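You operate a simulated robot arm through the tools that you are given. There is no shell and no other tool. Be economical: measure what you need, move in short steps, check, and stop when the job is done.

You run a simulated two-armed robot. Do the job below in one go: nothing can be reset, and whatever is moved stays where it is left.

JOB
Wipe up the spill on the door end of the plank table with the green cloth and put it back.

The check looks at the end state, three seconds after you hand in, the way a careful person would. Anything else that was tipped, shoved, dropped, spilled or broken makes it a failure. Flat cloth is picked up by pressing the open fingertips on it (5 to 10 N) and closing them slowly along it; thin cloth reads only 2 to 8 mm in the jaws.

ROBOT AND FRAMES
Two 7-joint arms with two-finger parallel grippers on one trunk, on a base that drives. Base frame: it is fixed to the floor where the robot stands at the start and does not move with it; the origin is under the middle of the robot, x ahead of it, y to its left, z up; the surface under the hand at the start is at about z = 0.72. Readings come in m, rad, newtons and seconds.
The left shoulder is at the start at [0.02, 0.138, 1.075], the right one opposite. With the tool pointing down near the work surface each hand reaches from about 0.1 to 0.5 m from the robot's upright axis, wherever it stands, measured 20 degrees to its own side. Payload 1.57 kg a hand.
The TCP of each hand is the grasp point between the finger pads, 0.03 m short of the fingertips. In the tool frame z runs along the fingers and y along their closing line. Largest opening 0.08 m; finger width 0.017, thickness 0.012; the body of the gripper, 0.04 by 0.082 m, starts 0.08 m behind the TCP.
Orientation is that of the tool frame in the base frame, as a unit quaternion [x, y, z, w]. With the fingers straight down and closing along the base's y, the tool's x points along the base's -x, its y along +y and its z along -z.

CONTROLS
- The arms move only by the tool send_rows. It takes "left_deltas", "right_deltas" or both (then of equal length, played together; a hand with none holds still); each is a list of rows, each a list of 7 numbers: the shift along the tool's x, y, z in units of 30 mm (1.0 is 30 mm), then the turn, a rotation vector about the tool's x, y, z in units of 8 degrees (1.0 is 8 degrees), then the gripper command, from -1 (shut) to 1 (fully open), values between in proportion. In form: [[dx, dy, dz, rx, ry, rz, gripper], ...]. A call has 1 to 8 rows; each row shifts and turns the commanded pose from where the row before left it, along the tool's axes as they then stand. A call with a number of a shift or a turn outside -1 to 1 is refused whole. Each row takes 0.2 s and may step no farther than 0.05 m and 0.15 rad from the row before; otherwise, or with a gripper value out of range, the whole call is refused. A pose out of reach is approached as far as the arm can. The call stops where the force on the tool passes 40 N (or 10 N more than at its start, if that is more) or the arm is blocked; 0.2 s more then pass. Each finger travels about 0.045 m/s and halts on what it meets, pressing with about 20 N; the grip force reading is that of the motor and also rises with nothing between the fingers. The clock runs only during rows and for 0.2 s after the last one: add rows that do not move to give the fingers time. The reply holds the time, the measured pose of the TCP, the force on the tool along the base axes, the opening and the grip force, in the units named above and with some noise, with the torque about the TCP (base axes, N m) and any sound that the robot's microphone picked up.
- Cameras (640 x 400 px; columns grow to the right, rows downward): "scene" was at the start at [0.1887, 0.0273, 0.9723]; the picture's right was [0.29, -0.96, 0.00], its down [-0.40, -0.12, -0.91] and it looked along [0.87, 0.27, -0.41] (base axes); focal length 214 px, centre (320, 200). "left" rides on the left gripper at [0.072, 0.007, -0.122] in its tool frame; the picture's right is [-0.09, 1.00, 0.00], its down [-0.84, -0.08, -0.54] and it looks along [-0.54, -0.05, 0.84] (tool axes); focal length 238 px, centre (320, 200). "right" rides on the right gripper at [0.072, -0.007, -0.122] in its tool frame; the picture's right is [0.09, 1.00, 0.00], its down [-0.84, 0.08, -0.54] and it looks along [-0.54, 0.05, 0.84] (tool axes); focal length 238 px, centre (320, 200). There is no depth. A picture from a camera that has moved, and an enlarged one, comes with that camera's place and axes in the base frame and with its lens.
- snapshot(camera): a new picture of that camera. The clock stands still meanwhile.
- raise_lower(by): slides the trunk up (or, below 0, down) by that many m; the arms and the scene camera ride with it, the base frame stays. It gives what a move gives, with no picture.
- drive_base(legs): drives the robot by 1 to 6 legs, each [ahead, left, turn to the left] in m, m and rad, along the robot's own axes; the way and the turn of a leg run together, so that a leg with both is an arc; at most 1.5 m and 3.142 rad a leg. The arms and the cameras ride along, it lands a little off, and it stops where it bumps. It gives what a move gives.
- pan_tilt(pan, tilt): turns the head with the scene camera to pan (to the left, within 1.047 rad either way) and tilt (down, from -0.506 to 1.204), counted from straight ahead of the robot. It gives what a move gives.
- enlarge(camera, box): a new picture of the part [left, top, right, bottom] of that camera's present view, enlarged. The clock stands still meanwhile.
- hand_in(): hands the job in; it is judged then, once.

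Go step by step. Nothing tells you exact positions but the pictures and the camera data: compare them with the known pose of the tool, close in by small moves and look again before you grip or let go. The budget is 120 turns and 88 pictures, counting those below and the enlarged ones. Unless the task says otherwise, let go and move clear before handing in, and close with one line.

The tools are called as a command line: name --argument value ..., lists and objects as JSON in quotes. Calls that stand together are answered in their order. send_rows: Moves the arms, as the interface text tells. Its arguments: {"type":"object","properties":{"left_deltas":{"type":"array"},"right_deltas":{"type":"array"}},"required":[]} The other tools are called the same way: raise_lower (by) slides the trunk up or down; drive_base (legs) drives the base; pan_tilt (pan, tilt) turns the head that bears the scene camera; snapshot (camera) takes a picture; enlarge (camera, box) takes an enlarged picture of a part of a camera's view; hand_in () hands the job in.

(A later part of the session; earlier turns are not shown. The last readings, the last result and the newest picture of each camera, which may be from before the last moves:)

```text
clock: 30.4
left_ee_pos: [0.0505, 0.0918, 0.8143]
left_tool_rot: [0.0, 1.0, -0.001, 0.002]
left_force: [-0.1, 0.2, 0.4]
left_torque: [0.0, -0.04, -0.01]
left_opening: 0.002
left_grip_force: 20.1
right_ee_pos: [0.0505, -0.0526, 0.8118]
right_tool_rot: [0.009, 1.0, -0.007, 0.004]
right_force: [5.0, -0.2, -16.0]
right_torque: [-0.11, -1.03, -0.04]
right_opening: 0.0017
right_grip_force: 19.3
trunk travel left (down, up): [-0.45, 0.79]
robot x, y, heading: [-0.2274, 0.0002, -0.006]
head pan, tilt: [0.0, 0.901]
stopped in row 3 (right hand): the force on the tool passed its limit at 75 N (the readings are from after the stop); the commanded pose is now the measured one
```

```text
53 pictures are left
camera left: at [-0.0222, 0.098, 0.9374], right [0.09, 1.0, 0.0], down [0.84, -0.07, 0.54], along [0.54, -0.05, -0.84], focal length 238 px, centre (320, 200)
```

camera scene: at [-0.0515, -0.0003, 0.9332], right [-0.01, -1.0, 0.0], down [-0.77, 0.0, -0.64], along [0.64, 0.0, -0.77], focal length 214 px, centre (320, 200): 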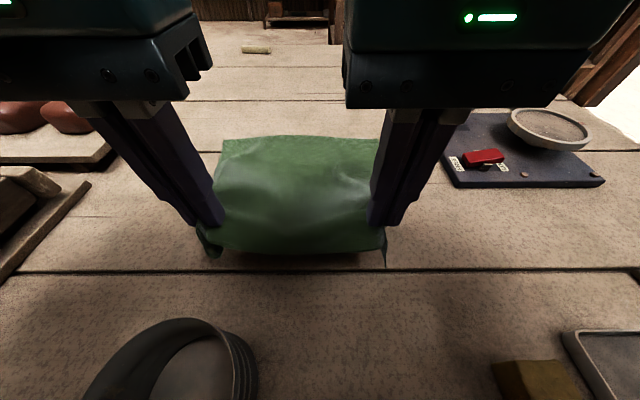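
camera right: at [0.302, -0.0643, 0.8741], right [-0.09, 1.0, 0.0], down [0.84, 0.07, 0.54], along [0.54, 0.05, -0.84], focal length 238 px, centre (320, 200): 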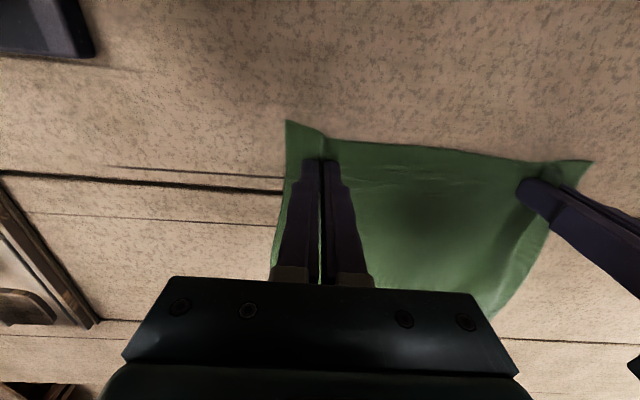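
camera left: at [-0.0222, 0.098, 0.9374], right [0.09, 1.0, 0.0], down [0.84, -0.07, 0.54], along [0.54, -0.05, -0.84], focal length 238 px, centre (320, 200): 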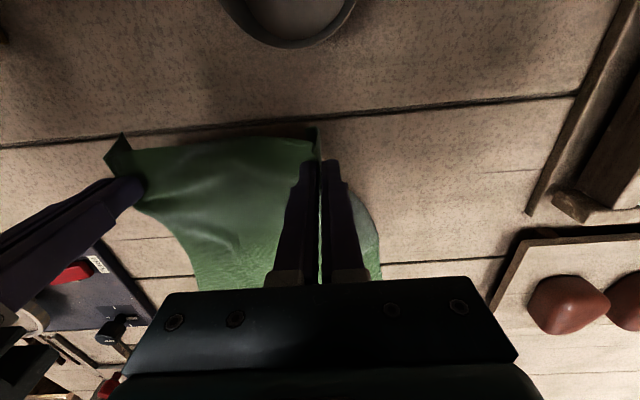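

The right wrist camera brushed the robot's own head. I'll ease down and forward a bit, then raise with the trunk instead.

send_rows --left_deltas '[[0, 0, 0.3, 0, 0, 0, -1], [-0.7, 0, 0, 0, 0, 0, -1], [-0.7, 0, 0, 0, 0, 0, -1]]' --right_deltas '[[0, 0, 0.3, 0, 0, 0, -1], [-0.7, 0, 0, 0, 0, 0, -1], [-0.7, 0, 0, 0, 0, 0, -1]]'

raise_lower --by 0.23

snapshot --camera "scene"

snapshot --camera "left"

snapshot --camera "right"

```text
clock: 31.2
left_ee_pos: [0.0927, 0.0933, 0.8058]
left_tool_rot: [-0.001, 1.0, -0.002, 0.003]
left_force: [-0.1, 0.2, -0.2]
left_torque: [0.01, 0.03, -0.01]
left_opening: 0.0018
left_grip_force: 20.0
right_ee_pos: [0.0944, -0.0535, 0.8038]
right_tool_rot: [0.008, 1.0, -0.006, 0.004]
right_force: [0.7, 0.3, -0.3]
right_torque: [0.0, 0.04, -0.02]
right_opening: 0.0017
right_grip_force: 20.6
trunk travel left (down, up): [-0.45, 0.79]
robot x, y, heading: [-0.23, -0.0034, -0.001]
head pan, tilt: [0.0, 0.901]
```

```text
clock: 33.6
left_ee_pos: [0.0923, 0.0919, 1.0364]
left_tool_rot: [0.0, 1.0, -0.001, 0.002]
left_force: [0.3, 0.2, -1.2]
left_torque: [-0.01, 0.02, 0.04]
left_opening: 0.002
left_grip_force: 19.7
right_ee_pos: [0.0936, -0.0532, 1.033]
right_tool_rot: [0.007, 1.0, -0.006, 0.004]
right_force: [-1.0, 0.3, 0.1]
right_torque: [-0.04, -0.02, 0.01]
right_opening: 0.0018
right_grip_force: 19.8
trunk travel left (down, up): [-0.68, 0.56]
robot x, y, heading: [-0.2294, 0.0008, -0.002]
head pan, tilt: [0.0, 0.901]
```

```text
52 pictures are left
camera scene: at [-0.0525, 0.0, 1.1618], right [0.0, -1.0, 0.0], down [-0.78, 0.0, -0.62], along [0.62, 0.0, -0.78], focal length 214 px, centre (320, 200)
```

scene: 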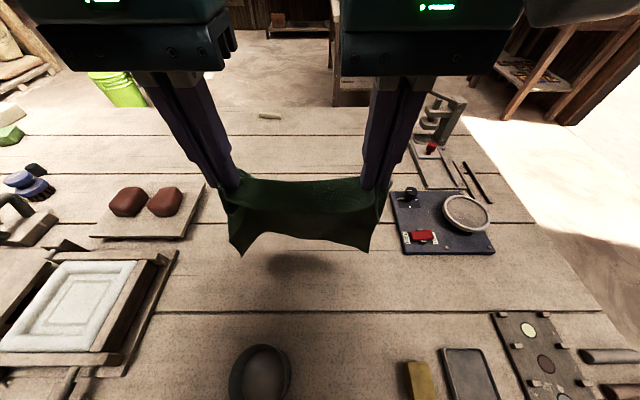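

```text
51 pictures are left
camera left: at [0.0201, 0.0988, 1.158], right [0.09, 1.0, 0.0], down [0.84, -0.07, 0.54], along [0.54, -0.05, -0.84], focal length 238 px, centre (320, 200)
```

left: 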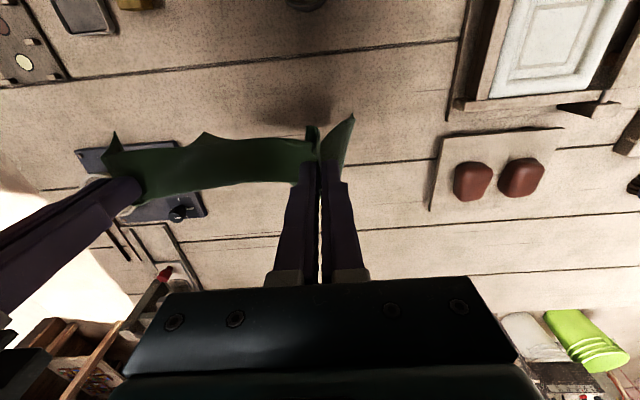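

```text
50 pictures are left
camera right: at [0.0202, -0.0576, 1.1551], right [-0.08, 1.0, -0.01], down [0.83, 0.07, 0.55], along [0.55, 0.03, -0.84], focal length 238 px, centre (320, 200)
```

right: 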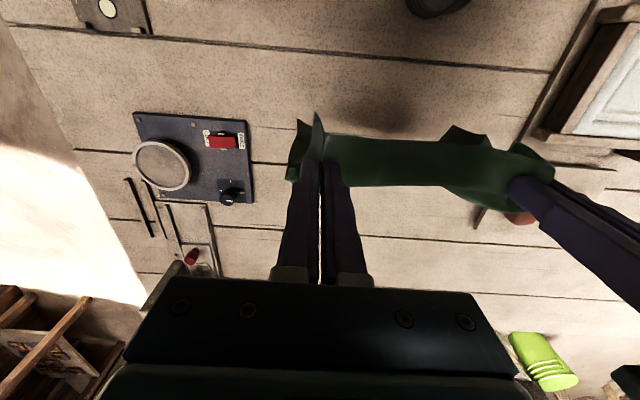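

The cloth hangs freely from both hands. I'll move it forward 11 cm to expose the wiped wood.

send_rows --left_deltas '[[-0.5, 0, 0, 0, 0, 0, -1], [-0.9, 0, 0, 0, 0, 0, -1], [-0.9, 0, 0, 0, 0, 0, -1], [-0.9, 0, 0, 0, 0, 0, -1], [-0.5, 0, 0, 0, 0, 0, -1]]' --right_deltas '[[-0.5, 0, 0, 0, 0, 0, -1], [-0.9, 0, 0, 0, 0, 0, -1], [-0.9, 0, 0, 0, 0, 0, -1], [-0.9, 0, 0, 0, 0, 0, -1], [-0.5, 0, 0, 0, 0, 0, -1]]'

enlarge --camera "scene" --box '[220, 190, 440, 327]'

snapshot --camera "left"

```text
clock: 34.9
left_ee_pos: [0.2036, 0.0941, 1.0368]
left_tool_rot: [0.0, 1.0, -0.001, 0.001]
left_force: [0.1, -0.7, -0.6]
left_torque: [-0.06, 0.01, -0.01]
left_opening: 0.0017
left_grip_force: 19.6
right_ee_pos: [0.203, -0.0546, 1.0349]
right_tool_rot: [0.008, 1.0, -0.007, 0.004]
right_force: [-0.3, 0.0, -0.4]
right_torque: [-0.01, 0.01, 0.01]
right_opening: 0.0016
right_grip_force: 20.0
trunk travel left (down, up): [-0.68, 0.56]
robot x, y, heading: [-0.2272, 0.0003, -0.0]
head pan, tilt: [0.0, 0.901]
```

```text
2.91 times, centred on (330, 258) of scene
camera zoom: at [-0.0524, 0.0, 1.1618], right [0.0, -1.0, 0.0], down [-0.78, 0.0, -0.62], along [0.62, 0.0, -0.78], focal length 624 px, centre (291, 30)
```

zoom: 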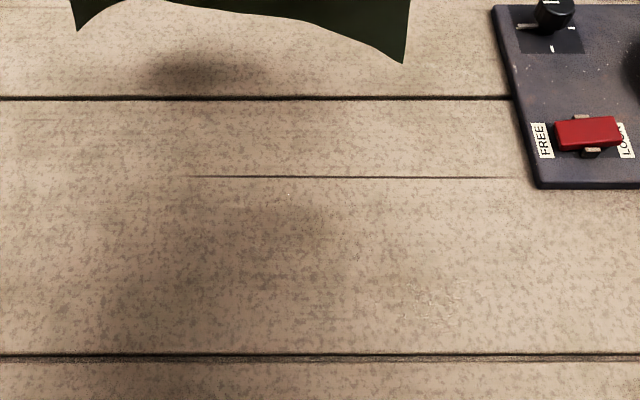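

```text
48 pictures are left
camera left: at [0.1316, 0.0999, 1.159], right [0.09, 1.0, 0.0], down [0.84, -0.07, 0.55], along [0.54, -0.05, -0.84], focal length 238 px, centre (320, 200)
```

left: 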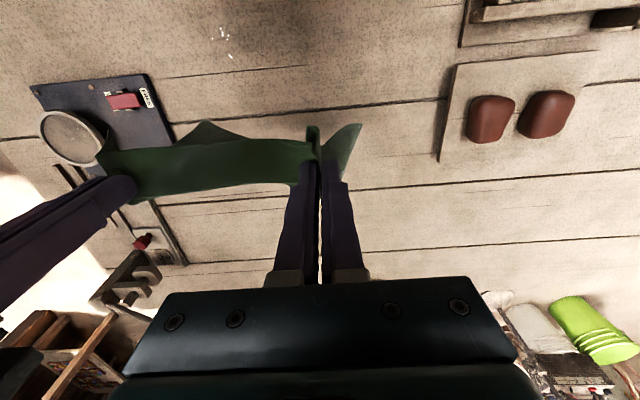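

Most glints are gone, but the left camera shows some around [0.11, −0.055], and a faint mark at about [0.07, −0.10]. I'll enlarge both.

enlarge --camera "left" --box '[150, 0, 310, 100]'

enlarge --camera "scene" --box '[290, 230, 410, 305]'

snapshot --camera "right"

```text
4.00 times, centred on (230, 50) of left
camera zoom: at [0.1316, 0.0999, 1.159], right [0.09, 1.0, 0.0], down [0.84, -0.07, 0.55], along [0.54, -0.05, -0.84], focal length 953 px, centre (680, 800)
```

zoom: 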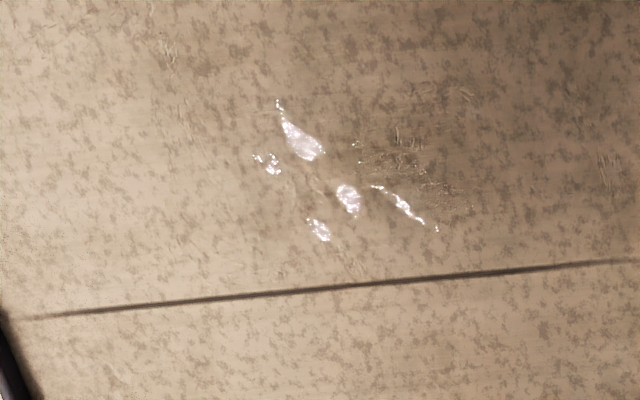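

```text
5.33 times, centred on (350, 268) of scene
camera zoom: at [-0.0524, 0.0, 1.1618], right [0.0, -1.0, 0.0], down [-0.78, 0.0, -0.62], along [0.62, 0.0, -0.78], focal length 1144 px, centre (160, -160)
```

zoom: 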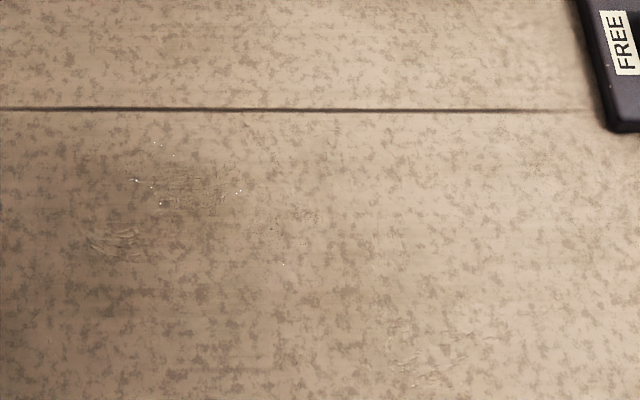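

```text
45 pictures are left
camera right: at [0.1302, -0.0587, 1.1563], right [-0.08, 1.0, -0.01], down [0.83, 0.07, 0.55], along [0.55, 0.03, -0.84], focal length 238 px, centre (320, 200)
```

right: 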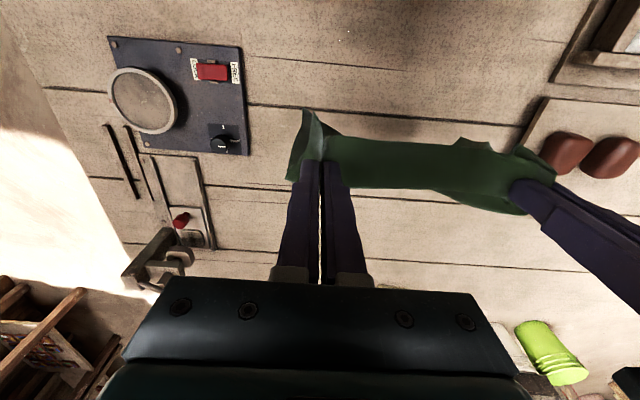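

The spill is only partly gone: wet patches remain around x 0.08–0.15, y −0.065–0.01, so pressure is needed. I'll lay the cloth down again trailing away from me, then rub with the right fingertips pressing the held cloth.

send_rows --left_deltas '[[-0.9, 0, 0, 0, 0, 0, -1], [-0.9, 0, 0, 0, 0, 0, -1]]' --right_deltas '[[-0.9, 0, 0, 0, 0, 0, -1], [-0.9, 0, 0, 0, 0, 0, -1]]'

send_rows --left_deltas '[[0.3, 0, 0.9, 0, 0, 0, -1], [0.3, 0, 0.9, 0, 0, 0, -1], [0.3, 0, 0.9, 0, 0, 0, -1], [0.3, 0, 0.9, 0, 0, 0, -1], [0.3, 0, 0.9, 0, 0, 0, -1], [0.3, 0, 0.9, 0, 0, 0, -1], [0.3, 0, 0.9, 0, 0, 0, -1], [0.3, 0, 0.9, 0, 0, 0, -1]]' --right_deltas '[[0.3, 0, 0.9, 0, 0, 0, -1], [0.3, 0, 0.9, 0, 0, 0, -1], [0.3, 0, 0.9, 0, 0, 0, -1], [0.3, 0, 0.9, 0, 0, 0, -1], [0.3, 0, 0.9, 0, 0, 0, -1], [0.3, 0, 0.9, 0, 0, 0, -1], [0.3, 0, 0.9, 0, 0, 0, -1], [0.3, 0, 0.9, 0, 0, 0, -1]]'

snapshot --camera "scene"

```text
clock: 35.5
left_ee_pos: [0.2386, 0.0957, 1.0377]
left_tool_rot: [0.0, 1.0, -0.003, 0.002]
left_force: [-0.7, -0.2, 0.2]
left_torque: [0.0, 0.05, 0.02]
left_opening: 0.0018
left_grip_force: 20.0
left hand out of reach, approached as far as the arm can: row 2
right_ee_pos: [0.2295, -0.0568, 1.037]
right_tool_rot: [0.006, 1.0, -0.006, 0.005]
right_force: [-0.3, 1.0, 0.8]
right_torque: [0.0, -0.06, -0.02]
right_opening: 0.0016
right_grip_force: 19.7
right hand out of reach, approached as far as the arm can: row 2
trunk travel left (down, up): [-0.68, 0.56]
robot x, y, heading: [-0.2293, -0.002, 0.002]
head pan, tilt: [0.0, 0.901]
```

```text
clock: 37.2
left_ee_pos: [0.1565, 0.0984, 0.8279]
left_tool_rot: [-0.001, 1.0, -0.003, 0.002]
left_force: [0.2, -9.9, 0.3]
left_torque: [-0.3, 0.04, -0.02]
left_opening: 0.0018
left_grip_force: 20.3
left hand out of reach, approached as far as the arm can: row 7, 8
right_ee_pos: [0.1487, -0.063, 0.8356]
right_tool_rot: [0.008, 1.0, -0.004, 0.004]
right_force: [0.7, 9.6, -0.7]
right_torque: [0.34, -0.02, 0.08]
right_opening: 0.0018
right_grip_force: 20.3
right hand out of reach, approached as far as the arm can: row 7, 8
trunk travel left (down, up): [-0.68, 0.56]
robot x, y, heading: [-0.2242, 0.0005, -0.003]
head pan, tilt: [0.0, 0.901]
```

```text
44 pictures are left
camera scene: at [-0.0525, 0.0, 1.1619], right [0.0, -1.0, 0.0], down [-0.78, 0.0, -0.62], along [0.62, 0.0, -0.78], focal length 214 px, centre (320, 200)
```

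scene: 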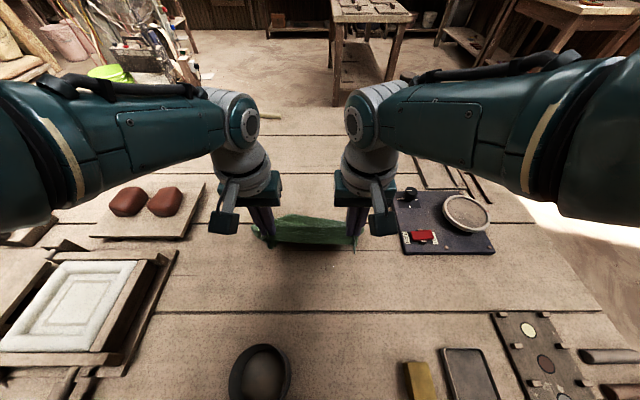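

The cloth is laid out ahead of the hands. I slacken it and lower the trunk 6 cm.

send_rows --left_deltas '[[0, -0.15, 0, 0, 0, 0, -1], [0, -0.15, 0, 0, 0, 0, -1]]' --right_deltas '[[0, 0.2, 0, 0, 0, 0, -1], [0, 0.2, 0.25, 0, 0, 0, -1]]'

raise_lower --by -0.06

snapshot --camera "scene"

snapshot --camera "right"

```text
clock: 37.9
left_ee_pos: [0.1543, 0.091, 0.8287]
left_tool_rot: [-0.001, 1.0, 0.0, 0.002]
left_force: [0.0, -0.3, 1.1]
left_torque: [-0.02, 0.03, -0.01]
left_opening: 0.0017
left_grip_force: 20.2
right_ee_pos: [0.1496, -0.0592, 0.836]
right_tool_rot: [0.007, 1.0, -0.007, 0.003]
right_force: [0.8, -0.8, -0.4]
right_torque: [0.0, 0.03, 0.0]
right_opening: 0.0017
right_grip_force: 19.4
right hand out of reach, approached as far as the arm can: row 2
trunk travel left (down, up): [-0.68, 0.56]
robot x, y, heading: [-0.2278, 0.0001, -0.005]
head pan, tilt: [0.0, 0.901]
```

```text
clock: 38.9
left_ee_pos: [0.1556, 0.0916, 0.7674]
left_tool_rot: [-0.002, 1.0, -0.001, 0.002]
left_force: [-0.3, 0.7, -0.2]
left_torque: [0.02, -0.01, 0.01]
left_opening: 0.0018
left_grip_force: 20.6
right_ee_pos: [0.1509, -0.0582, 0.7763]
right_tool_rot: [0.008, 1.0, -0.005, 0.005]
right_force: [-0.2, -0.3, 0.1]
right_torque: [-0.01, 0.01, -0.01]
right_opening: 0.0016
right_grip_force: 20.1
trunk travel left (down, up): [-0.62, 0.62]
robot x, y, heading: [-0.2326, -0.0006, -0.01]
head pan, tilt: [0.0, 0.901]
```

```text
43 pictures are left
camera scene: at [-0.0524, 0.0, 1.1019], right [0.0, -1.0, 0.0], down [-0.78, 0.0, -0.62], along [0.62, 0.0, -0.78], focal length 214 px, centre (320, 200)
```

scene: 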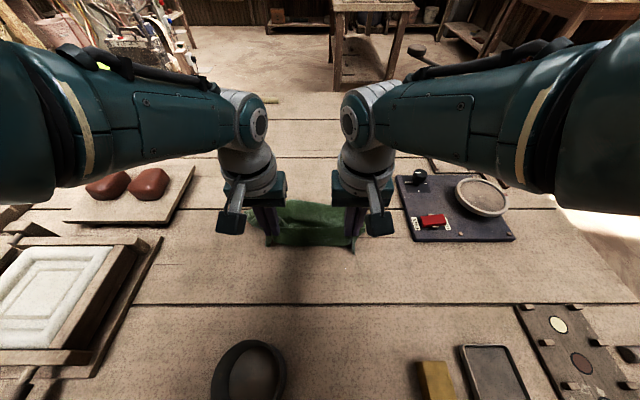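

```text
42 pictures are left
camera right: at [0.0768, -0.063, 0.8981], right [-0.08, 1.0, -0.01], down [0.83, 0.07, 0.55], along [0.55, 0.03, -0.84], focal length 238 px, centre (320, 200)
```

right: 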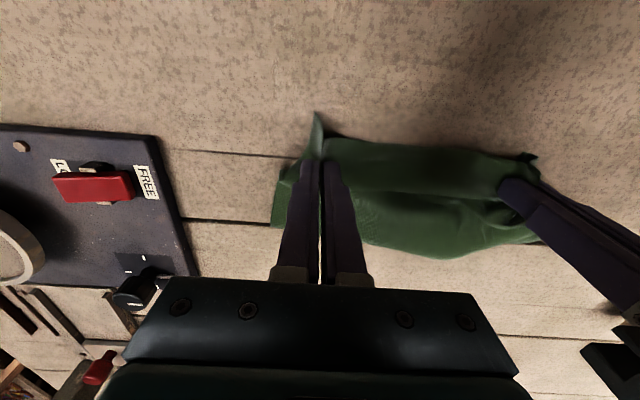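

I want arm margin, so I raise the hands 5 cm, lower the trunk 10 cm net in steps, ending just above the table.

send_rows --left_deltas '[[0, 0, -0.7, 0, 0, 0, -1], [0, 0, -0.8, 0, 0, 0, -1], [0, 0, -0.8, 0, 0, 0, -1]]' --right_deltas '[[-0.15, 0.1, -0.6, 0, 0, 0, -1], [0, 0.1, -0.7, 0, 0, 0, -1], [0, 0.1, -0.7, 0, 0, 0, -1]]'

raise_lower --by -0.075

```text
clock: 39.6
left_ee_pos: [0.1841, 0.0832, 0.8196]
left_tool_rot: [-0.002, 1.0, -0.001, 0.001]
left_force: [0.0, 1.6, 0.0]
left_torque: [-0.03, -0.01, 0.01]
left_opening: 0.0018
left_grip_force: 19.9
left hand out of reach, approached as far as the arm can: row 1, 2, 3
right_ee_pos: [0.1536, -0.0501, 0.8356]
right_tool_rot: [0.008, 1.0, -0.006, 0.003]
right_force: [0.2, 0.7, -0.2]
right_torque: [0.0, 0.02, 0.03]
right_opening: 0.0018
right_grip_force: 20.0
trunk travel left (down, up): [-0.62, 0.62]
robot x, y, heading: [-0.2242, 0.0008, -0.004]
head pan, tilt: [0.0, 0.901]
```

```text
clock: 40.6
left_ee_pos: [0.1882, 0.0825, 0.7529]
left_tool_rot: [0.0, 1.0, -0.002, 0.005]
left_force: [-0.4, 1.6, 8.8]
left_torque: [0.09, -0.02, 0.01]
left_opening: 0.002
left_grip_force: 19.8
right_ee_pos: [0.1545, -0.0489, 0.7636]
right_tool_rot: [0.008, 1.0, -0.006, 0.004]
right_force: [-0.2, -0.4, -0.6]
right_torque: [0.02, -0.01, -0.02]
right_opening: 0.002
right_grip_force: 20.3
trunk travel left (down, up): [-0.548, 0.692]
robot x, y, heading: [-0.227, 0.0005, -0.001]
head pan, tilt: [0.0, 0.901]
stopped: the force on the tool passed its limit at 53 N (the readings are from after the stop); the commanded pose is now the measured one
```

The left fingertips touched the table on the cloth; I lift the left a little to match, and bring the right down to press.

send_rows --left_deltas '[[0, 0, -0.4, 0, 0, 0, -1], [0.6, 0.2, 0, 0, 0, 0, -1], [0.5, 0, 0, 0, 0, 0, -1], [0, 0, 0, 0, 0, 0, -1]]' --right_deltas '[[0, 0, 0, 0, 0, 0, -1], [-0.3, 0, 0.2, 0, 0, 0, -1], [0, 0, 0.2, 0, 0, 0, -1], [0, 0, 0.1, 0, 0, 0, -1]]'

```text
clock: 41.6
left_ee_pos: [0.1847, 0.0789, 0.7518]
left_tool_rot: [0.0, 1.0, -0.002, 0.003]
left_force: [0.8, 0.6, 2.5]
left_torque: [0.03, -0.04, 0.04]
left_opening: 0.0022
left_grip_force: 19.6
left hand out of reach, approached as far as the arm can: row 1, 2, 3
right_ee_pos: [0.164, -0.0507, 0.7516]
right_tool_rot: [0.007, 1.0, -0.005, 0.007]
right_force: [-11.0, -2.2, 35.1]
right_torque: [-0.01, 0.1, 0.01]
right_opening: 0.0019
right_grip_force: 19.9
trunk travel left (down, up): [-0.548, 0.692]
robot x, y, heading: [-0.23, -0.002, -0.002]
head pan, tilt: [0.0, 0.901]
```

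The left arm sits at a limit; I'll try moving it outward and up, and ease the right's pressure.

send_rows --left_deltas '[[0, 0.5, -0.2, 0, 0, 0, -1], [0, 0.3, -0.3, 0, 0, 0, -1]]' --right_deltas '[[0, 0, -0.08, 0, 0, 0, -1], [0, 0, 0, 0, 0, 0, -1]]'

snapshot --camera "scene"

```text
clock: 42.2
left_ee_pos: [0.1953, 0.0988, 0.7604]
left_tool_rot: [0.0, 1.0, -0.002, 0.002]
left_force: [-0.4, -2.2, -0.1]
left_torque: [-0.07, 0.02, -0.03]
left_opening: 0.0018
left_grip_force: 20.6
left hand out of reach, approached as far as the arm can: row 1, 2
right_ee_pos: [0.1639, -0.0495, 0.7517]
right_tool_rot: [0.009, 1.0, -0.005, 0.006]
right_force: [-1.5, 3.1, 18.7]
right_torque: [0.07, -0.11, 0.04]
right_opening: 0.0019
right_grip_force: 20.2
trunk travel left (down, up): [-0.548, 0.692]
robot x, y, heading: [-0.2292, 0.0033, -0.006]
head pan, tilt: [0.0, 0.901]
```

```text
41 pictures are left
camera scene: at [-0.0517, 0.0, 1.0298], right [0.0, -1.0, 0.0], down [-0.78, 0.0, -0.62], along [0.62, 0.0, -0.78], focal length 214 px, centre (320, 200)
```

scene: 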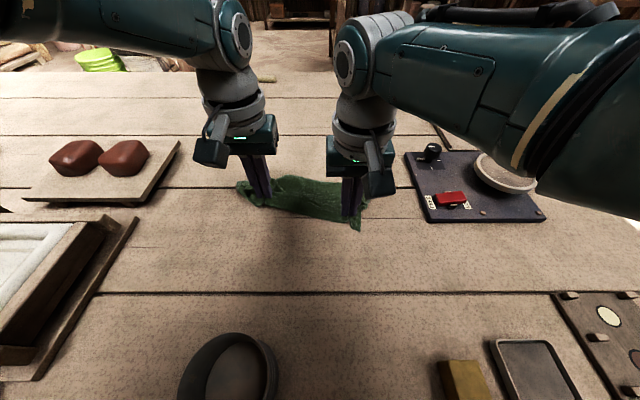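

The left arm seems nearly straight. I'll retract both hands together as the wiping stroke toward the robot, watching the left.

send_rows --left_deltas '[[0.9, 0, 0, 0, 0, 0, -1], [0.9, 0, 0, 0, 0, 0, -1], [0.9, 0, 0, 0, 0, 0, -1], [0.5, 0, 0, 0, 0, 0, -1], [0.3, 0, 0, 0, 0, 0, -1]]' --right_deltas '[[0.5, 0, 0, 0, 0, 0, -1], [0.7, 0, 0, 0, 0, 0, -1], [0.7, 0, 0, 0, 0, 0, -1], [0.7, 0, 0, 0, 0, 0, -1], [0.5, 0, 0, 0, 0, 0, -1]]'

snapshot --camera "right"

```text
clock: 42.8
left_ee_pos: [0.1938, 0.0951, 0.7523]
left_tool_rot: [-0.001, 1.0, 0.002, 0.01]
left_force: [-3.0, 3.3, 21.4]
left_torque: [0.08, 0.09, 0.0]
left_opening: 0.0022
left_grip_force: 20.1
left hand out of reach, approached as far as the arm can: row 1, 2
right_ee_pos: [0.1439, -0.0487, 0.753]
right_tool_rot: [0.008, 1.0, -0.005, 0.006]
right_force: [0.4, -0.3, 7.1]
right_torque: [0.01, 0.03, 0.02]
right_opening: 0.0017
right_grip_force: 20.0
trunk travel left (down, up): [-0.548, 0.692]
robot x, y, heading: [-0.2297, -0.0008, 0.003]
head pan, tilt: [0.0, 0.901]
stopped in row 2 (left hand): the force on the tool passed its limit at 59 N (the readings are from after the stop); the commanded pose is now the measured one
```

```text
40 pictures are left
camera right: at [0.0699, -0.0529, 0.8731], right [-0.08, 1.0, -0.01], down [0.83, 0.07, 0.55], along [0.55, 0.03, -0.83], focal length 238 px, centre (320, 200)
```

right: 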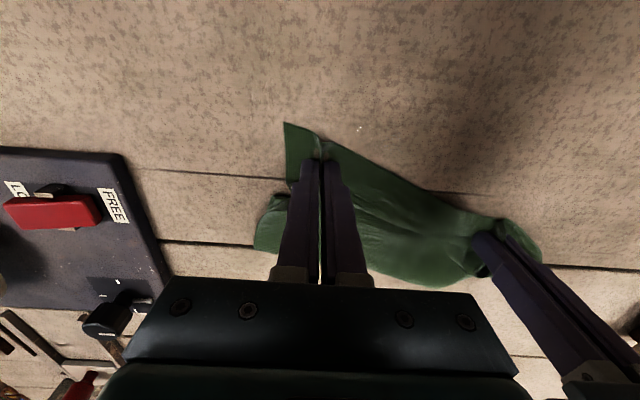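

The left arm is kinematically stuck, so I'll let it release its corner and wipe with the right hand alone.

send_rows --left_deltas '[[0, 0, 0, 0, 0, 0, -0.5], [0, 0, 0, 0, 0, 0, -0.2], [0, 0, 0, 0, 0, 0, 0.0], [0, 0, 0, 0, 0, 0, 0.0], [0, 0.2, -0.6, 0, 0, 0, 0.0], [0, 0.2, -0.8, 0, 0, 0, 0.0], [0, 0.2, -0.8, 0, 0, 0, 0.0]]'

snapshot --camera "scene"

```text
clock: 44.4
left_ee_pos: [0.2175, 0.1046, 0.8039]
left_tool_rot: [-0.001, 1.0, 0.0, 0.006]
left_force: [-0.2, 0.1, -0.1]
left_torque: [-0.04, -0.02, 0.01]
left_opening: 0.04
left_grip_force: 0.0
left hand out of reach, approached as far as the arm can: row 5, 6, 7
right_ee_pos: [0.143, -0.0504, 0.7511]
right_tool_rot: [0.007, 1.0, -0.006, 0.006]
right_force: [0.9, 3.3, 26.7]
right_torque: [0.14, 0.05, -0.01]
right_opening: 0.0018
right_grip_force: 19.7
trunk travel left (down, up): [-0.548, 0.692]
robot x, y, heading: [-0.2288, 0.0001, -0.001]
head pan, tilt: [0.0, 0.901]
```

```text
39 pictures are left
camera scene: at [-0.0507, 0.0006, 1.0302], right [0.0, -1.0, 0.0], down [-0.78, 0.0, -0.62], along [0.62, 0.0, -0.78], focal length 214 px, centre (320, 200)
```

scene: 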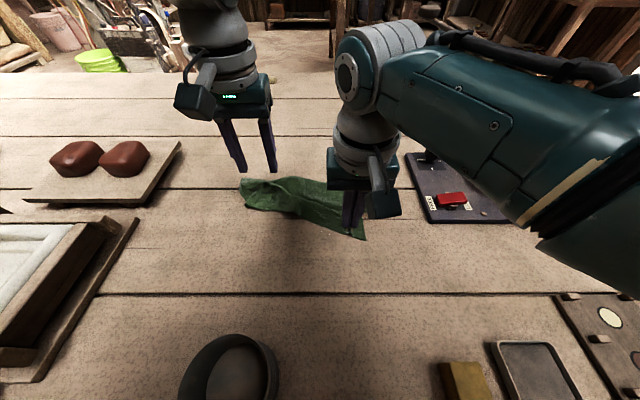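

I'll lift both hands, then lower the trunk to its original height, where both arms had good reach.

send_rows --left_deltas '[[0, 0, -0.6, 0, 0, 0, 0], [0, 0, -0.8, 0, 0, 0, 0], [0, 0, -0.8, 0, 0, 0, 0], [0, 0, -0.8, 0, 0, 0, 0], [0, 0, -0.5, 0, 0, 0, 0]]' --right_deltas '[[0, 0, -0.6, 0, 0, 0, -1], [0, 0, -0.8, 0, 0, 0, -1], [0, 0, -0.8, 0, 0, 0, -1], [0, 0, -0.8, 0, 0, 0, -1], [0, 0, -0.7, 0, 0, 0, -1]]'

snapshot --camera "right"

```text
clock: 45.6
left_ee_pos: [0.2394, 0.0976, 0.9033]
left_tool_rot: [-0.001, 1.0, -0.001, 0.007]
left_force: [0.3, -0.3, -0.8]
left_torque: [0.0, -0.01, 0.03]
left_opening: 0.0403
left_grip_force: 0.0
left hand out of reach, approached as far as the arm can: row 1, 2, 3, 4
right_ee_pos: [0.1385, -0.0485, 0.8607]
right_tool_rot: [0.008, 1.0, -0.008, 0.004]
right_force: [-0.1, 0.1, 0.5]
right_torque: [0.01, -0.01, 0.0]
right_opening: 0.0019
right_grip_force: 20.1
trunk travel left (down, up): [-0.548, 0.692]
robot x, y, heading: [-0.2254, -0.0041, 0.002]
head pan, tilt: [0.0, 0.901]
```

```text
38 pictures are left
camera right: at [0.0664, -0.0535, 0.9828], right [-0.08, 1.0, -0.01], down [0.83, 0.07, 0.55], along [0.55, 0.03, -0.84], focal length 238 px, centre (320, 200)
```

right: 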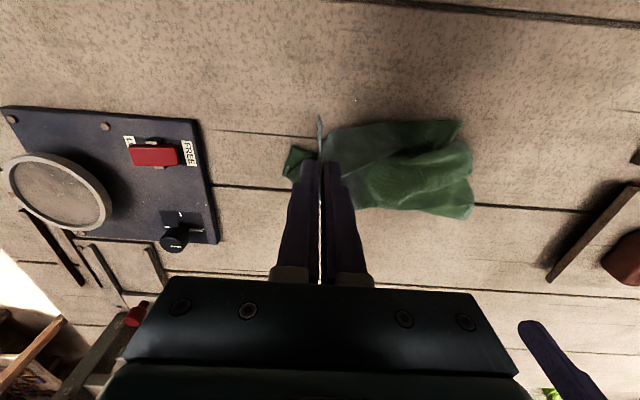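

The right hand holds its corner and the left is free. Lower the trunk back.

raise_lower --by -0.097

send_rows --left_deltas '[[0, 0.5, -0.7, 0, 0, 0, 0], [0, 0.5, -0.7, 0, 0, 0, 0], [0, 0, 0, 0, 0, 0, 0]]' --right_deltas '[[-0.8, 0, 0, 0, 0, 0, -1], [0, 0, 0.2, 0, 0, 0, -1], [0, 0, 0.1, 0, 0, 0, -1]]'

snapshot --camera "right"

```text
clock: 46.9
left_ee_pos: [0.2407, 0.1, 0.8063]
left_tool_rot: [0.0, 1.0, 0.0, 0.007]
left_force: [0.3, 0.7, 0.2]
left_torque: [0.0, -0.01, -0.04]
left_opening: 0.04
left_grip_force: 0.0
right_ee_pos: [0.1394, -0.0494, 0.7638]
right_tool_rot: [0.007, 1.0, -0.006, 0.004]
right_force: [0.7, 0.2, 1.1]
right_torque: [-0.02, 0.02, 0.02]
right_opening: 0.0018
right_grip_force: 20.7
trunk travel left (down, up): [-0.451, 0.789]
robot x, y, heading: [-0.2288, -0.0028, -0.001]
head pan, tilt: [0.0, 0.901]
```

```text
clock: 47.7
left_ee_pos: [0.2493, 0.1281, 0.847]
left_tool_rot: [0.0, 1.0, 0.0, 0.005]
left_force: [-0.2, 0.2, -1.2]
left_torque: [-0.02, 0.01, 0.04]
left_opening: 0.0399
left_grip_force: 0.0
left hand out of reach, approached as far as the arm can: row 1, 2
right_ee_pos: [0.1638, -0.0509, 0.7548]
right_tool_rot: [0.008, 1.0, -0.007, 0.004]
right_force: [-0.8, -0.3, 1.0]
right_torque: [0.04, 0.03, -0.03]
right_opening: 0.0019
right_grip_force: 20.0
trunk travel left (down, up): [-0.451, 0.789]
robot x, y, heading: [-0.2319, 0.0014, 0.001]
head pan, tilt: [0.0, 0.901]
```

```text
37 pictures are left
camera right: at [0.0913, -0.0543, 0.8772], right [-0.08, 1.0, -0.01], down [0.83, 0.07, 0.55], along [0.55, 0.03, -0.84], focal length 238 px, centre (320, 200)
```

right: 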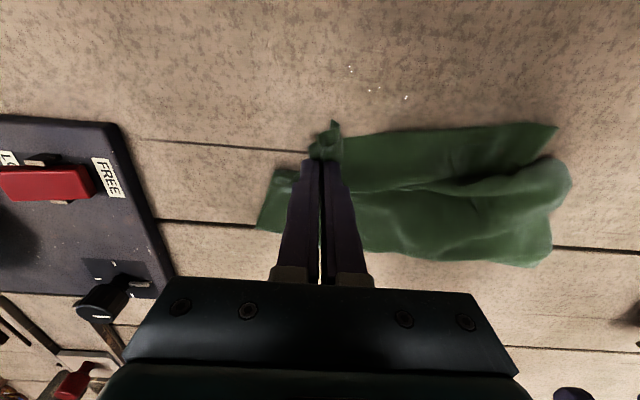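

Wet glints remain at about x 0.09–0.12, y −0.045–0.0. I press lightly and pull the first stroke.

send_rows --right_deltas '[[0, 0, 0.15, 0, 0, 0, -1], [0.4, 0, 0, 0, 0, 0, -1], [0.6, 0, 0, 0, 0, 0, -1], [0.6, 0, 0, 0, 0, 0, -1], [0.6, 0, 0, 0, 0, 0, -1], [0.6, 0, 0, 0, 0, 0, -1], [0.5, 0, 0, 0, 0, 0, -1]]'

snapshot --camera "right"

```text
clock: 49.2
left_ee_pos: [0.2508, 0.1273, 0.8467]
left_tool_rot: [0.0, 1.0, -0.001, 0.006]
left_force: [-0.3, -0.3, 0.2]
left_torque: [-0.02, -0.02, -0.02]
left_opening: 0.0399
left_grip_force: 0.0
right_ee_pos: [0.082, -0.0483, 0.7534]
right_tool_rot: [0.011, 1.0, -0.003, 0.013]
right_force: [6.0, -1.3, 19.1]
right_torque: [0.13, -0.12, -0.05]
right_opening: 0.0015
right_grip_force: 20.6
trunk travel left (down, up): [-0.451, 0.789]
robot x, y, heading: [-0.23, -0.0013, -0.002]
head pan, tilt: [0.0, 0.901]
stopped in row 7 (right hand): the force on the tool passed its limit at 41 N (the readings are from after the stop); the commanded pose is now the measured one
```

```text
36 pictures are left
camera right: at [0.0067, -0.0533, 0.8732], right [-0.07, 1.0, -0.01], down [0.82, 0.06, 0.56], along [0.56, 0.03, -0.83], focal length 238 px, centre (320, 200)
```

right: 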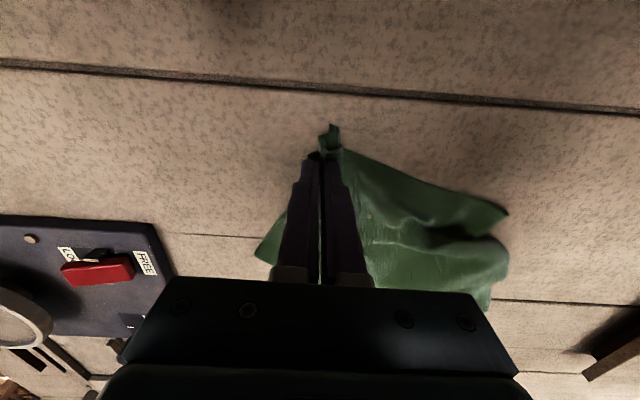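

First stroke done. I lift, move forward and 2.5 cm left, and make the second stroke.

send_rows --right_deltas '[[0, 0, -0.5, 0, 0, 0, -1], [-0.8, 0.4, 0, 0, -0.07, 0, -1], [-0.8, 0.4, 0, 0, -0.07, 0, -1], [-0.8, 0, 0, 0, 0, 0, -1], [-0.5, 0, 0.2, 0, 0, 0, -1], [0, 0, 0.2, 0, 0, 0, -1]]'

send_rows --right_deltas '[[0, 0, 0.12, 0, 0, 0, -1], [0.4, 0, 0, 0, 0, 0, -1], [0.6, 0, 0, 0, 0, 0, -1], [0.6, 0, 0, 0, 0, 0, -1], [0.6, 0, 0, 0, 0, 0, -1], [0.6, 0, 0, 0, 0, 0, -1], [0.4, 0, 0, 0, 0, 0, -1]]'

snapshot --camera "right"

```text
clock: 50.6
left_ee_pos: [0.249, 0.1277, 0.8477]
left_tool_rot: [0.0, 1.0, -0.001, 0.005]
left_force: [1.5, -0.1, 0.5]
left_torque: [-0.02, 0.03, -0.03]
left_opening: 0.0398
left_grip_force: 0.1
right_ee_pos: [0.1666, -0.0262, 0.7575]
right_tool_rot: [0.01, 1.0, -0.005, 0.018]
right_force: [-0.2, -0.3, 2.7]
right_torque: [0.01, -0.01, 0.02]
right_opening: 0.0019
right_grip_force: 19.8
trunk travel left (down, up): [-0.451, 0.789]
robot x, y, heading: [-0.2284, -0.0024, -0.005]
head pan, tilt: [0.0, 0.901]
```

```text
clock: 52.2
left_ee_pos: [0.2512, 0.1277, 0.8457]
left_tool_rot: [0.0, 1.0, 0.001, 0.007]
left_force: [0.4, 0.7, -0.3]
left_torque: [0.02, 0.0, -0.03]
left_opening: 0.04
left_grip_force: 0.0
right_ee_pos: [0.0765, -0.023, 0.7531]
right_tool_rot: [0.01, 1.0, -0.003, 0.026]
right_force: [6.1, -0.6, 21.1]
right_torque: [-0.09, -0.17, -0.01]
right_opening: 0.0018
right_grip_force: 19.4
trunk travel left (down, up): [-0.451, 0.789]
robot x, y, heading: [-0.2292, -0.0008, -0.0]
head pan, tilt: [0.0, 0.901]
stopped in row 7 (right hand): the force on the tool passed its limit at 41 N (the readings are from after the stop); the commanded pose is now the measured one
```

```text
35 pictures are left
camera right: at [-0.002, -0.0283, 0.8719], right [-0.07, 1.0, -0.01], down [0.81, 0.06, 0.58], along [0.58, 0.03, -0.81], focal length 238 px, centre (320, 200)
```

right: 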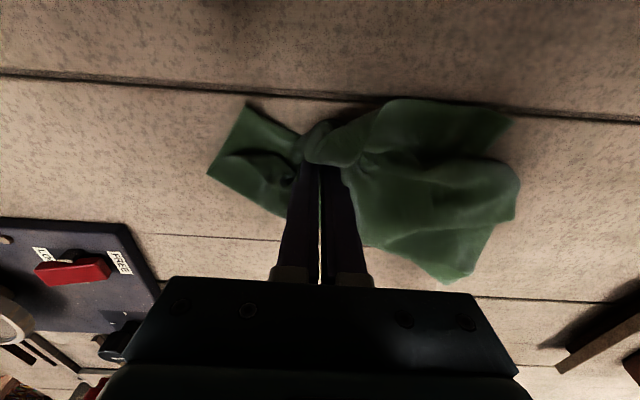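

Second stroke done. Fix the slight tilt, then a third stroke another 2.3 cm left, and then lift to check.

send_rows --right_deltas '[[0, 0, -0.5, 0, 0, 0, -1], [-0.8, 0.4, 0, 0, 0.18, 0, -1], [-0.8, 0.4, 0, 0, 0.18, 0, -1], [-0.8, 0, 0, 0, 0, 0, -1], [-0.7, 0, 0.2, 0, 0, 0, -1], [0, 0, 0.15, 0, 0, 0, -1]]'

send_rows --right_deltas '[[0, 0, 0.12, 0, 0, 0, -1], [0.4, 0, 0, 0, 0, 0, -1], [0.6, 0, 0, 0, 0, 0, -1], [0.6, 0, 0, 0, 0, 0, -1], [0.6, 0, 0, 0, 0, 0, -1], [0.6, 0, 0, 0, 0, 0, -1], [0.4, 0, 0, 0, 0, 0, -1]]'

send_rows --right_deltas '[[0, 0, -0.6, 0, 0, 0, -1], [-0.8, -0.4, -0.8, 0, 0, 0, -1], [-0.8, -0.4, -0.8, 0, 0, 0, -1], [-0.9, -0.4, -0.8, 0, 0, 0, -1], [-0.9, -0.4, -0.8, 0, 0, 0, -1], [-0.9, 0, -0.8, 0, 0, 0, -1], [-0.5, 0, -0.5, 0, 0, 0, -1]]'

snapshot --camera "right"

snapshot --camera "scene"

```text
clock: 53.6
left_ee_pos: [0.2492, 0.128, 0.8462]
left_tool_rot: [0.0, 1.0, 0.0, 0.005]
left_force: [0.4, -0.6, -0.4]
left_torque: [0.0, 0.01, 0.01]
left_opening: 0.0401
left_grip_force: 0.0
right_ee_pos: [0.1641, -0.0041, 0.7573]
right_tool_rot: [0.01, 1.0, -0.004, -0.004]
right_force: [-0.9, -0.4, 1.1]
right_torque: [0.02, 0.0, -0.02]
right_opening: 0.0019
right_grip_force: 20.0
trunk travel left (down, up): [-0.451, 0.789]
robot x, y, heading: [-0.2278, -0.0013, -0.001]
head pan, tilt: [0.0, 0.901]
```

```text
clock: 55.2
left_ee_pos: [0.2494, 0.1279, 0.847]
left_tool_rot: [0.0, 1.0, 0.0, 0.005]
left_force: [0.0, 0.7, -0.8]
left_torque: [0.02, -0.02, 0.03]
left_opening: 0.04
left_grip_force: 0.1
right_ee_pos: [0.0684, -0.0006, 0.7547]
right_tool_rot: [0.01, 1.0, -0.004, -0.003]
right_force: [0.8, -0.3, 0.9]
right_torque: [0.0, -0.02, 0.01]
right_opening: 0.0018
right_grip_force: 20.3
trunk travel left (down, up): [-0.451, 0.789]
robot x, y, heading: [-0.2287, 0.0024, -0.001]
head pan, tilt: [0.0, 0.901]
```

```text
clock: 56.8
left_ee_pos: [0.249, 0.1273, 0.8467]
left_tool_rot: [0.0, 1.0, 0.0, 0.005]
left_force: [0.9, -0.1, 0.5]
left_torque: [-0.02, -0.02, -0.02]
left_opening: 0.04
left_grip_force: 0.1
right_ee_pos: [0.2139, -0.0519, 0.9064]
right_tool_rot: [0.01, 1.0, -0.004, -0.003]
right_force: [-0.3, -0.2, -1.3]
right_torque: [-0.02, 0.0, 0.01]
right_opening: 0.0018
right_grip_force: 20.2
trunk travel left (down, up): [-0.451, 0.789]
robot x, y, heading: [-0.2309, 0.0018, -0.003]
head pan, tilt: [0.0, 0.901]
```

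```text
34 pictures are left
camera right: at [0.1435, -0.0556, 1.0286], right [-0.07, 1.0, -0.01], down [0.84, 0.07, 0.54], along [0.53, 0.03, -0.84], focal length 238 px, centre (320, 200)
```

right: 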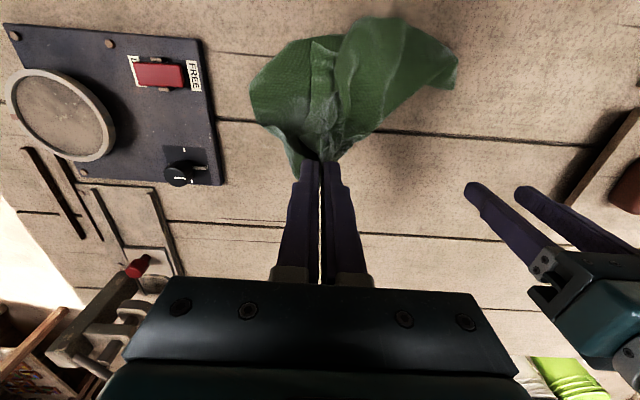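

```text
33 pictures are left
camera scene: at [-0.0523, 0.0002, 0.9328], right [0.0, -1.0, 0.0], down [-0.78, 0.0, -0.62], along [0.62, 0.0, -0.78], focal length 214 px, centre (320, 200)
```

scene: 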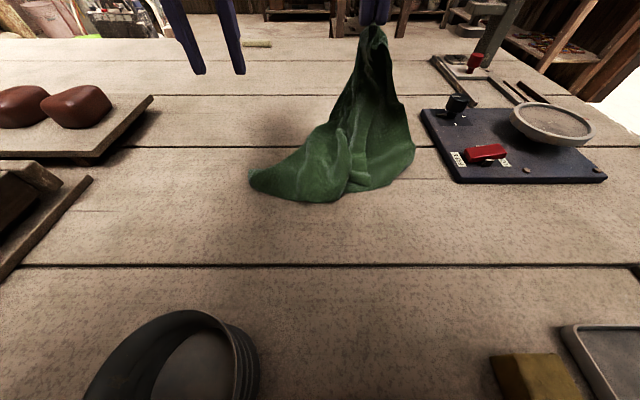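

The cloth still trails on the table; I raise the trunk to clear it and examine the wood.

raise_lower --by 0.2

snapshot --camera "right"

enlarge --camera "scene" --box '[220, 180, 440, 318]'

snapshot --camera "left"

```text
clock: 59.0
left_ee_pos: [0.2492, 0.1281, 1.0474]
left_tool_rot: [0.0, 1.0, 0.0, 0.005]
left_force: [0.5, 0.2, 0.0]
left_torque: [-0.04, 0.01, -0.02]
left_opening: 0.0399
left_grip_force: 0.1
right_ee_pos: [0.2139, -0.0502, 1.1054]
right_tool_rot: [0.01, 1.0, -0.004, -0.004]
right_force: [-0.2, 0.4, 0.0]
right_torque: [0.01, -0.01, 0.0]
right_opening: 0.0016
right_grip_force: 19.8
trunk travel left (down, up): [-0.651, 0.589]
robot x, y, heading: [-0.2242, -0.0014, -0.007]
head pan, tilt: [0.0, 0.901]
```

```text
32 pictures are left
camera right: at [0.1433, -0.0557, 1.2282], right [-0.07, 1.0, -0.01], down [0.84, 0.06, 0.54], along [0.53, 0.03, -0.84], focal length 238 px, centre (320, 200)
```

right: 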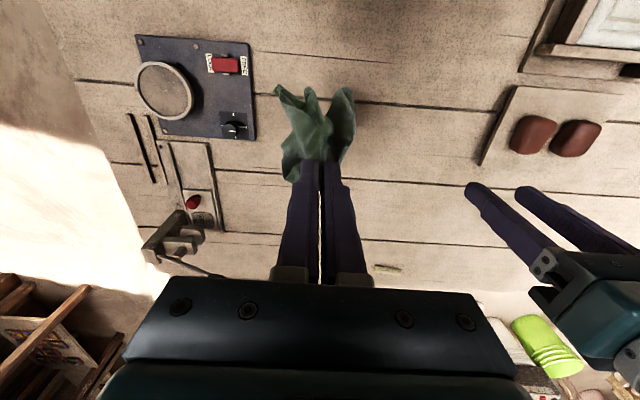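

```text
2.90 times, centred on (330, 249) of scene
camera zoom: at [-0.0525, 0.0001, 1.1327], right [0.0, -1.0, 0.0], down [-0.78, 0.0, -0.62], along [0.62, 0.0, -0.78], focal length 622 px, centre (291, 58)
```

zoom: 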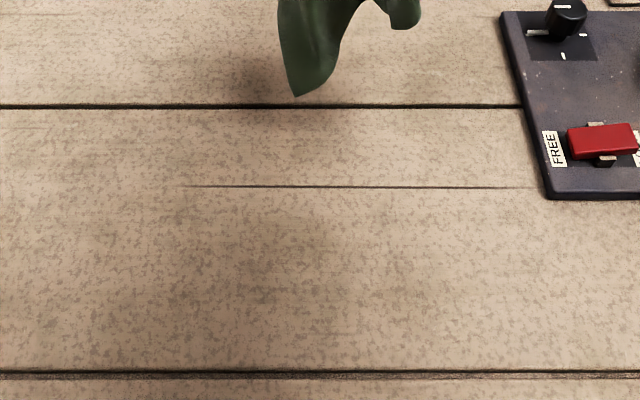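

```text
30 pictures are left
camera left: at [0.1764, 0.1341, 1.1693], right [0.09, 1.0, 0.0], down [0.83, -0.08, 0.55], along [0.55, -0.05, -0.83], focal length 238 px, centre (320, 200)
```

left: 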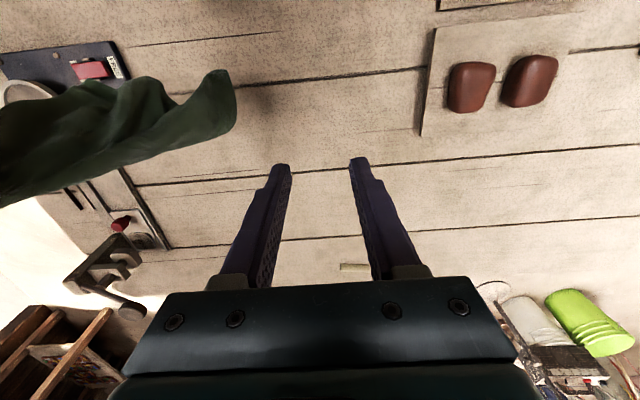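

The wood looks clean now. I'll check with two enlargements from the hand cameras.

enlarge --camera "right" --box '[270, 0, 430, 100]'

enlarge --camera "left" --box '[140, 0, 300, 100]'

enlarge --camera "scene" --box '[270, 220, 390, 295]'

```text
4.00 times, centred on (350, 50) of right
camera zoom: at [0.1433, -0.0557, 1.2282], right [-0.07, 1.0, -0.01], down [0.84, 0.06, 0.54], along [0.53, 0.03, -0.84], focal length 953 px, centre (200, 800)
```

zoom: 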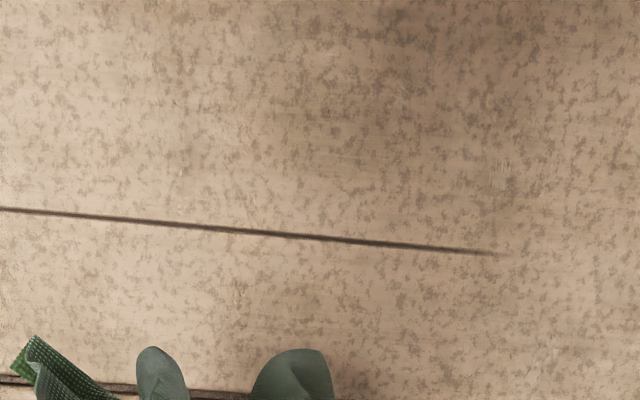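

```text
4.00 times, centred on (220, 50) of left
camera zoom: at [0.1764, 0.1341, 1.1693], right [0.09, 1.0, 0.0], down [0.83, -0.08, 0.55], along [0.55, -0.05, -0.83], focal length 953 px, centre (720, 800)
```

zoom: 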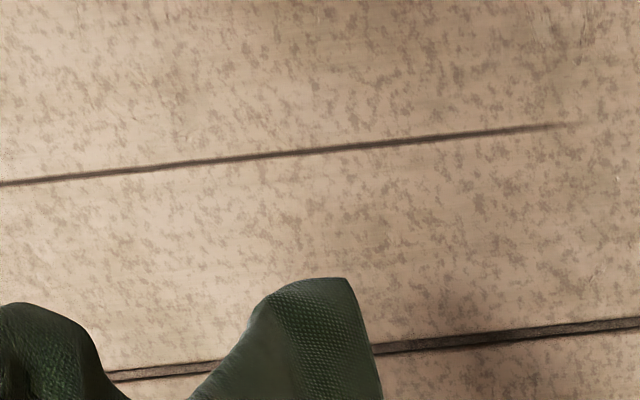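

```text
5.33 times, centred on (330, 258) of scene
camera zoom: at [-0.0525, 0.0001, 1.1327], right [0.0, -1.0, 0.0], down [-0.78, 0.0, -0.62], along [0.62, 0.0, -0.78], focal length 1144 px, centre (267, -107)
```

zoom: 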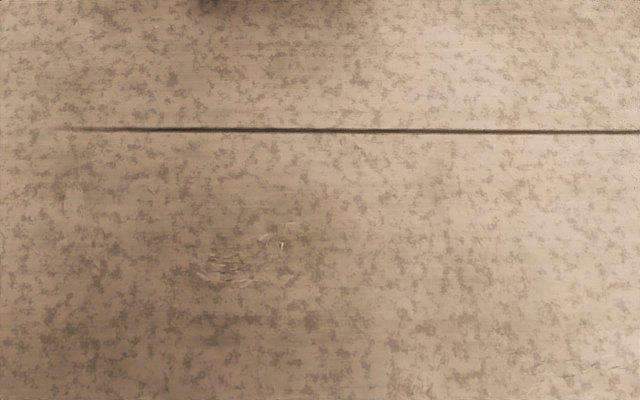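

Nearly clean, but a faint glint remains at about [0.105, 0.0], where the last stroke was light. I'll repeat two firmer strokes at y≈0.0 and 0.02.

raise_lower --by -0.2

send_rows --right_deltas '[[-0.3, 0.5, 0.8, 0, 0, 0, -1], [-0.3, 0.5, 0.8, 0, 0, 0, -1], [0.2, 0.6, 0.8, 0, 0, 0, -1], [0.3, 0, 0.8, 0, 0, 0, -1], [0.5, 0, 0.8, 0, 0, 0, -1], [0.5, 0, 0.6, 0, 0, 0, -1], [0.5, 0, 0.3, 0, 0, 0, -1], [0, 0, 0.15, 0, 0, 0, -1]]'

snapshot --camera "right"

```text
clock: 61.1
left_ee_pos: [0.2487, 0.1282, 0.8478]
left_tool_rot: [0.0, 1.0, 0.0, 0.006]
left_force: [0.6, -0.2, 0.3]
left_torque: [0.0, 0.02, 0.05]
left_opening: 0.0398
left_grip_force: 0.0
right_ee_pos: [0.2147, -0.051, 0.9048]
right_tool_rot: [0.011, 1.0, -0.005, -0.004]
right_force: [-0.4, -0.6, 0.1]
right_torque: [0.02, -0.01, 0.03]
right_opening: 0.0018
right_grip_force: 19.5
trunk travel left (down, up): [-0.451, 0.789]
robot x, y, heading: [-0.2279, 0.0016, -0.004]
head pan, tilt: [0.0, 0.901]
```

```text
clock: 63.0
left_ee_pos: [0.2494, 0.1282, 0.8472]
left_tool_rot: [0.0, 1.0, 0.0, 0.005]
left_force: [0.7, -0.3, 0.5]
left_torque: [0.04, -0.02, 0.01]
left_opening: 0.0398
left_grip_force: 0.1
right_ee_pos: [0.1566, -0.0119, 0.7522]
right_tool_rot: [0.01, 1.0, -0.005, -0.004]
right_force: [-0.1, -0.7, 0.9]
right_torque: [-0.02, 0.01, -0.03]
right_opening: 0.0017
right_grip_force: 19.7
right hand out of reach, approached as far as the arm can: row 2, 3
trunk travel left (down, up): [-0.451, 0.789]
robot x, y, heading: [-0.2289, -0.0014, -0.005]
head pan, tilt: [0.0, 0.901]
```

```text
26 pictures are left
camera right: at [0.0858, -0.0167, 0.8764], right [-0.07, 1.0, -0.01], down [0.84, 0.06, 0.54], along [0.53, 0.03, -0.84], focal length 238 px, centre (320, 200)
```

right: 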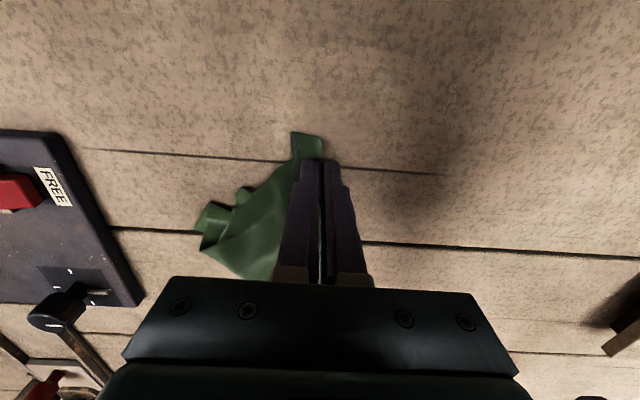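

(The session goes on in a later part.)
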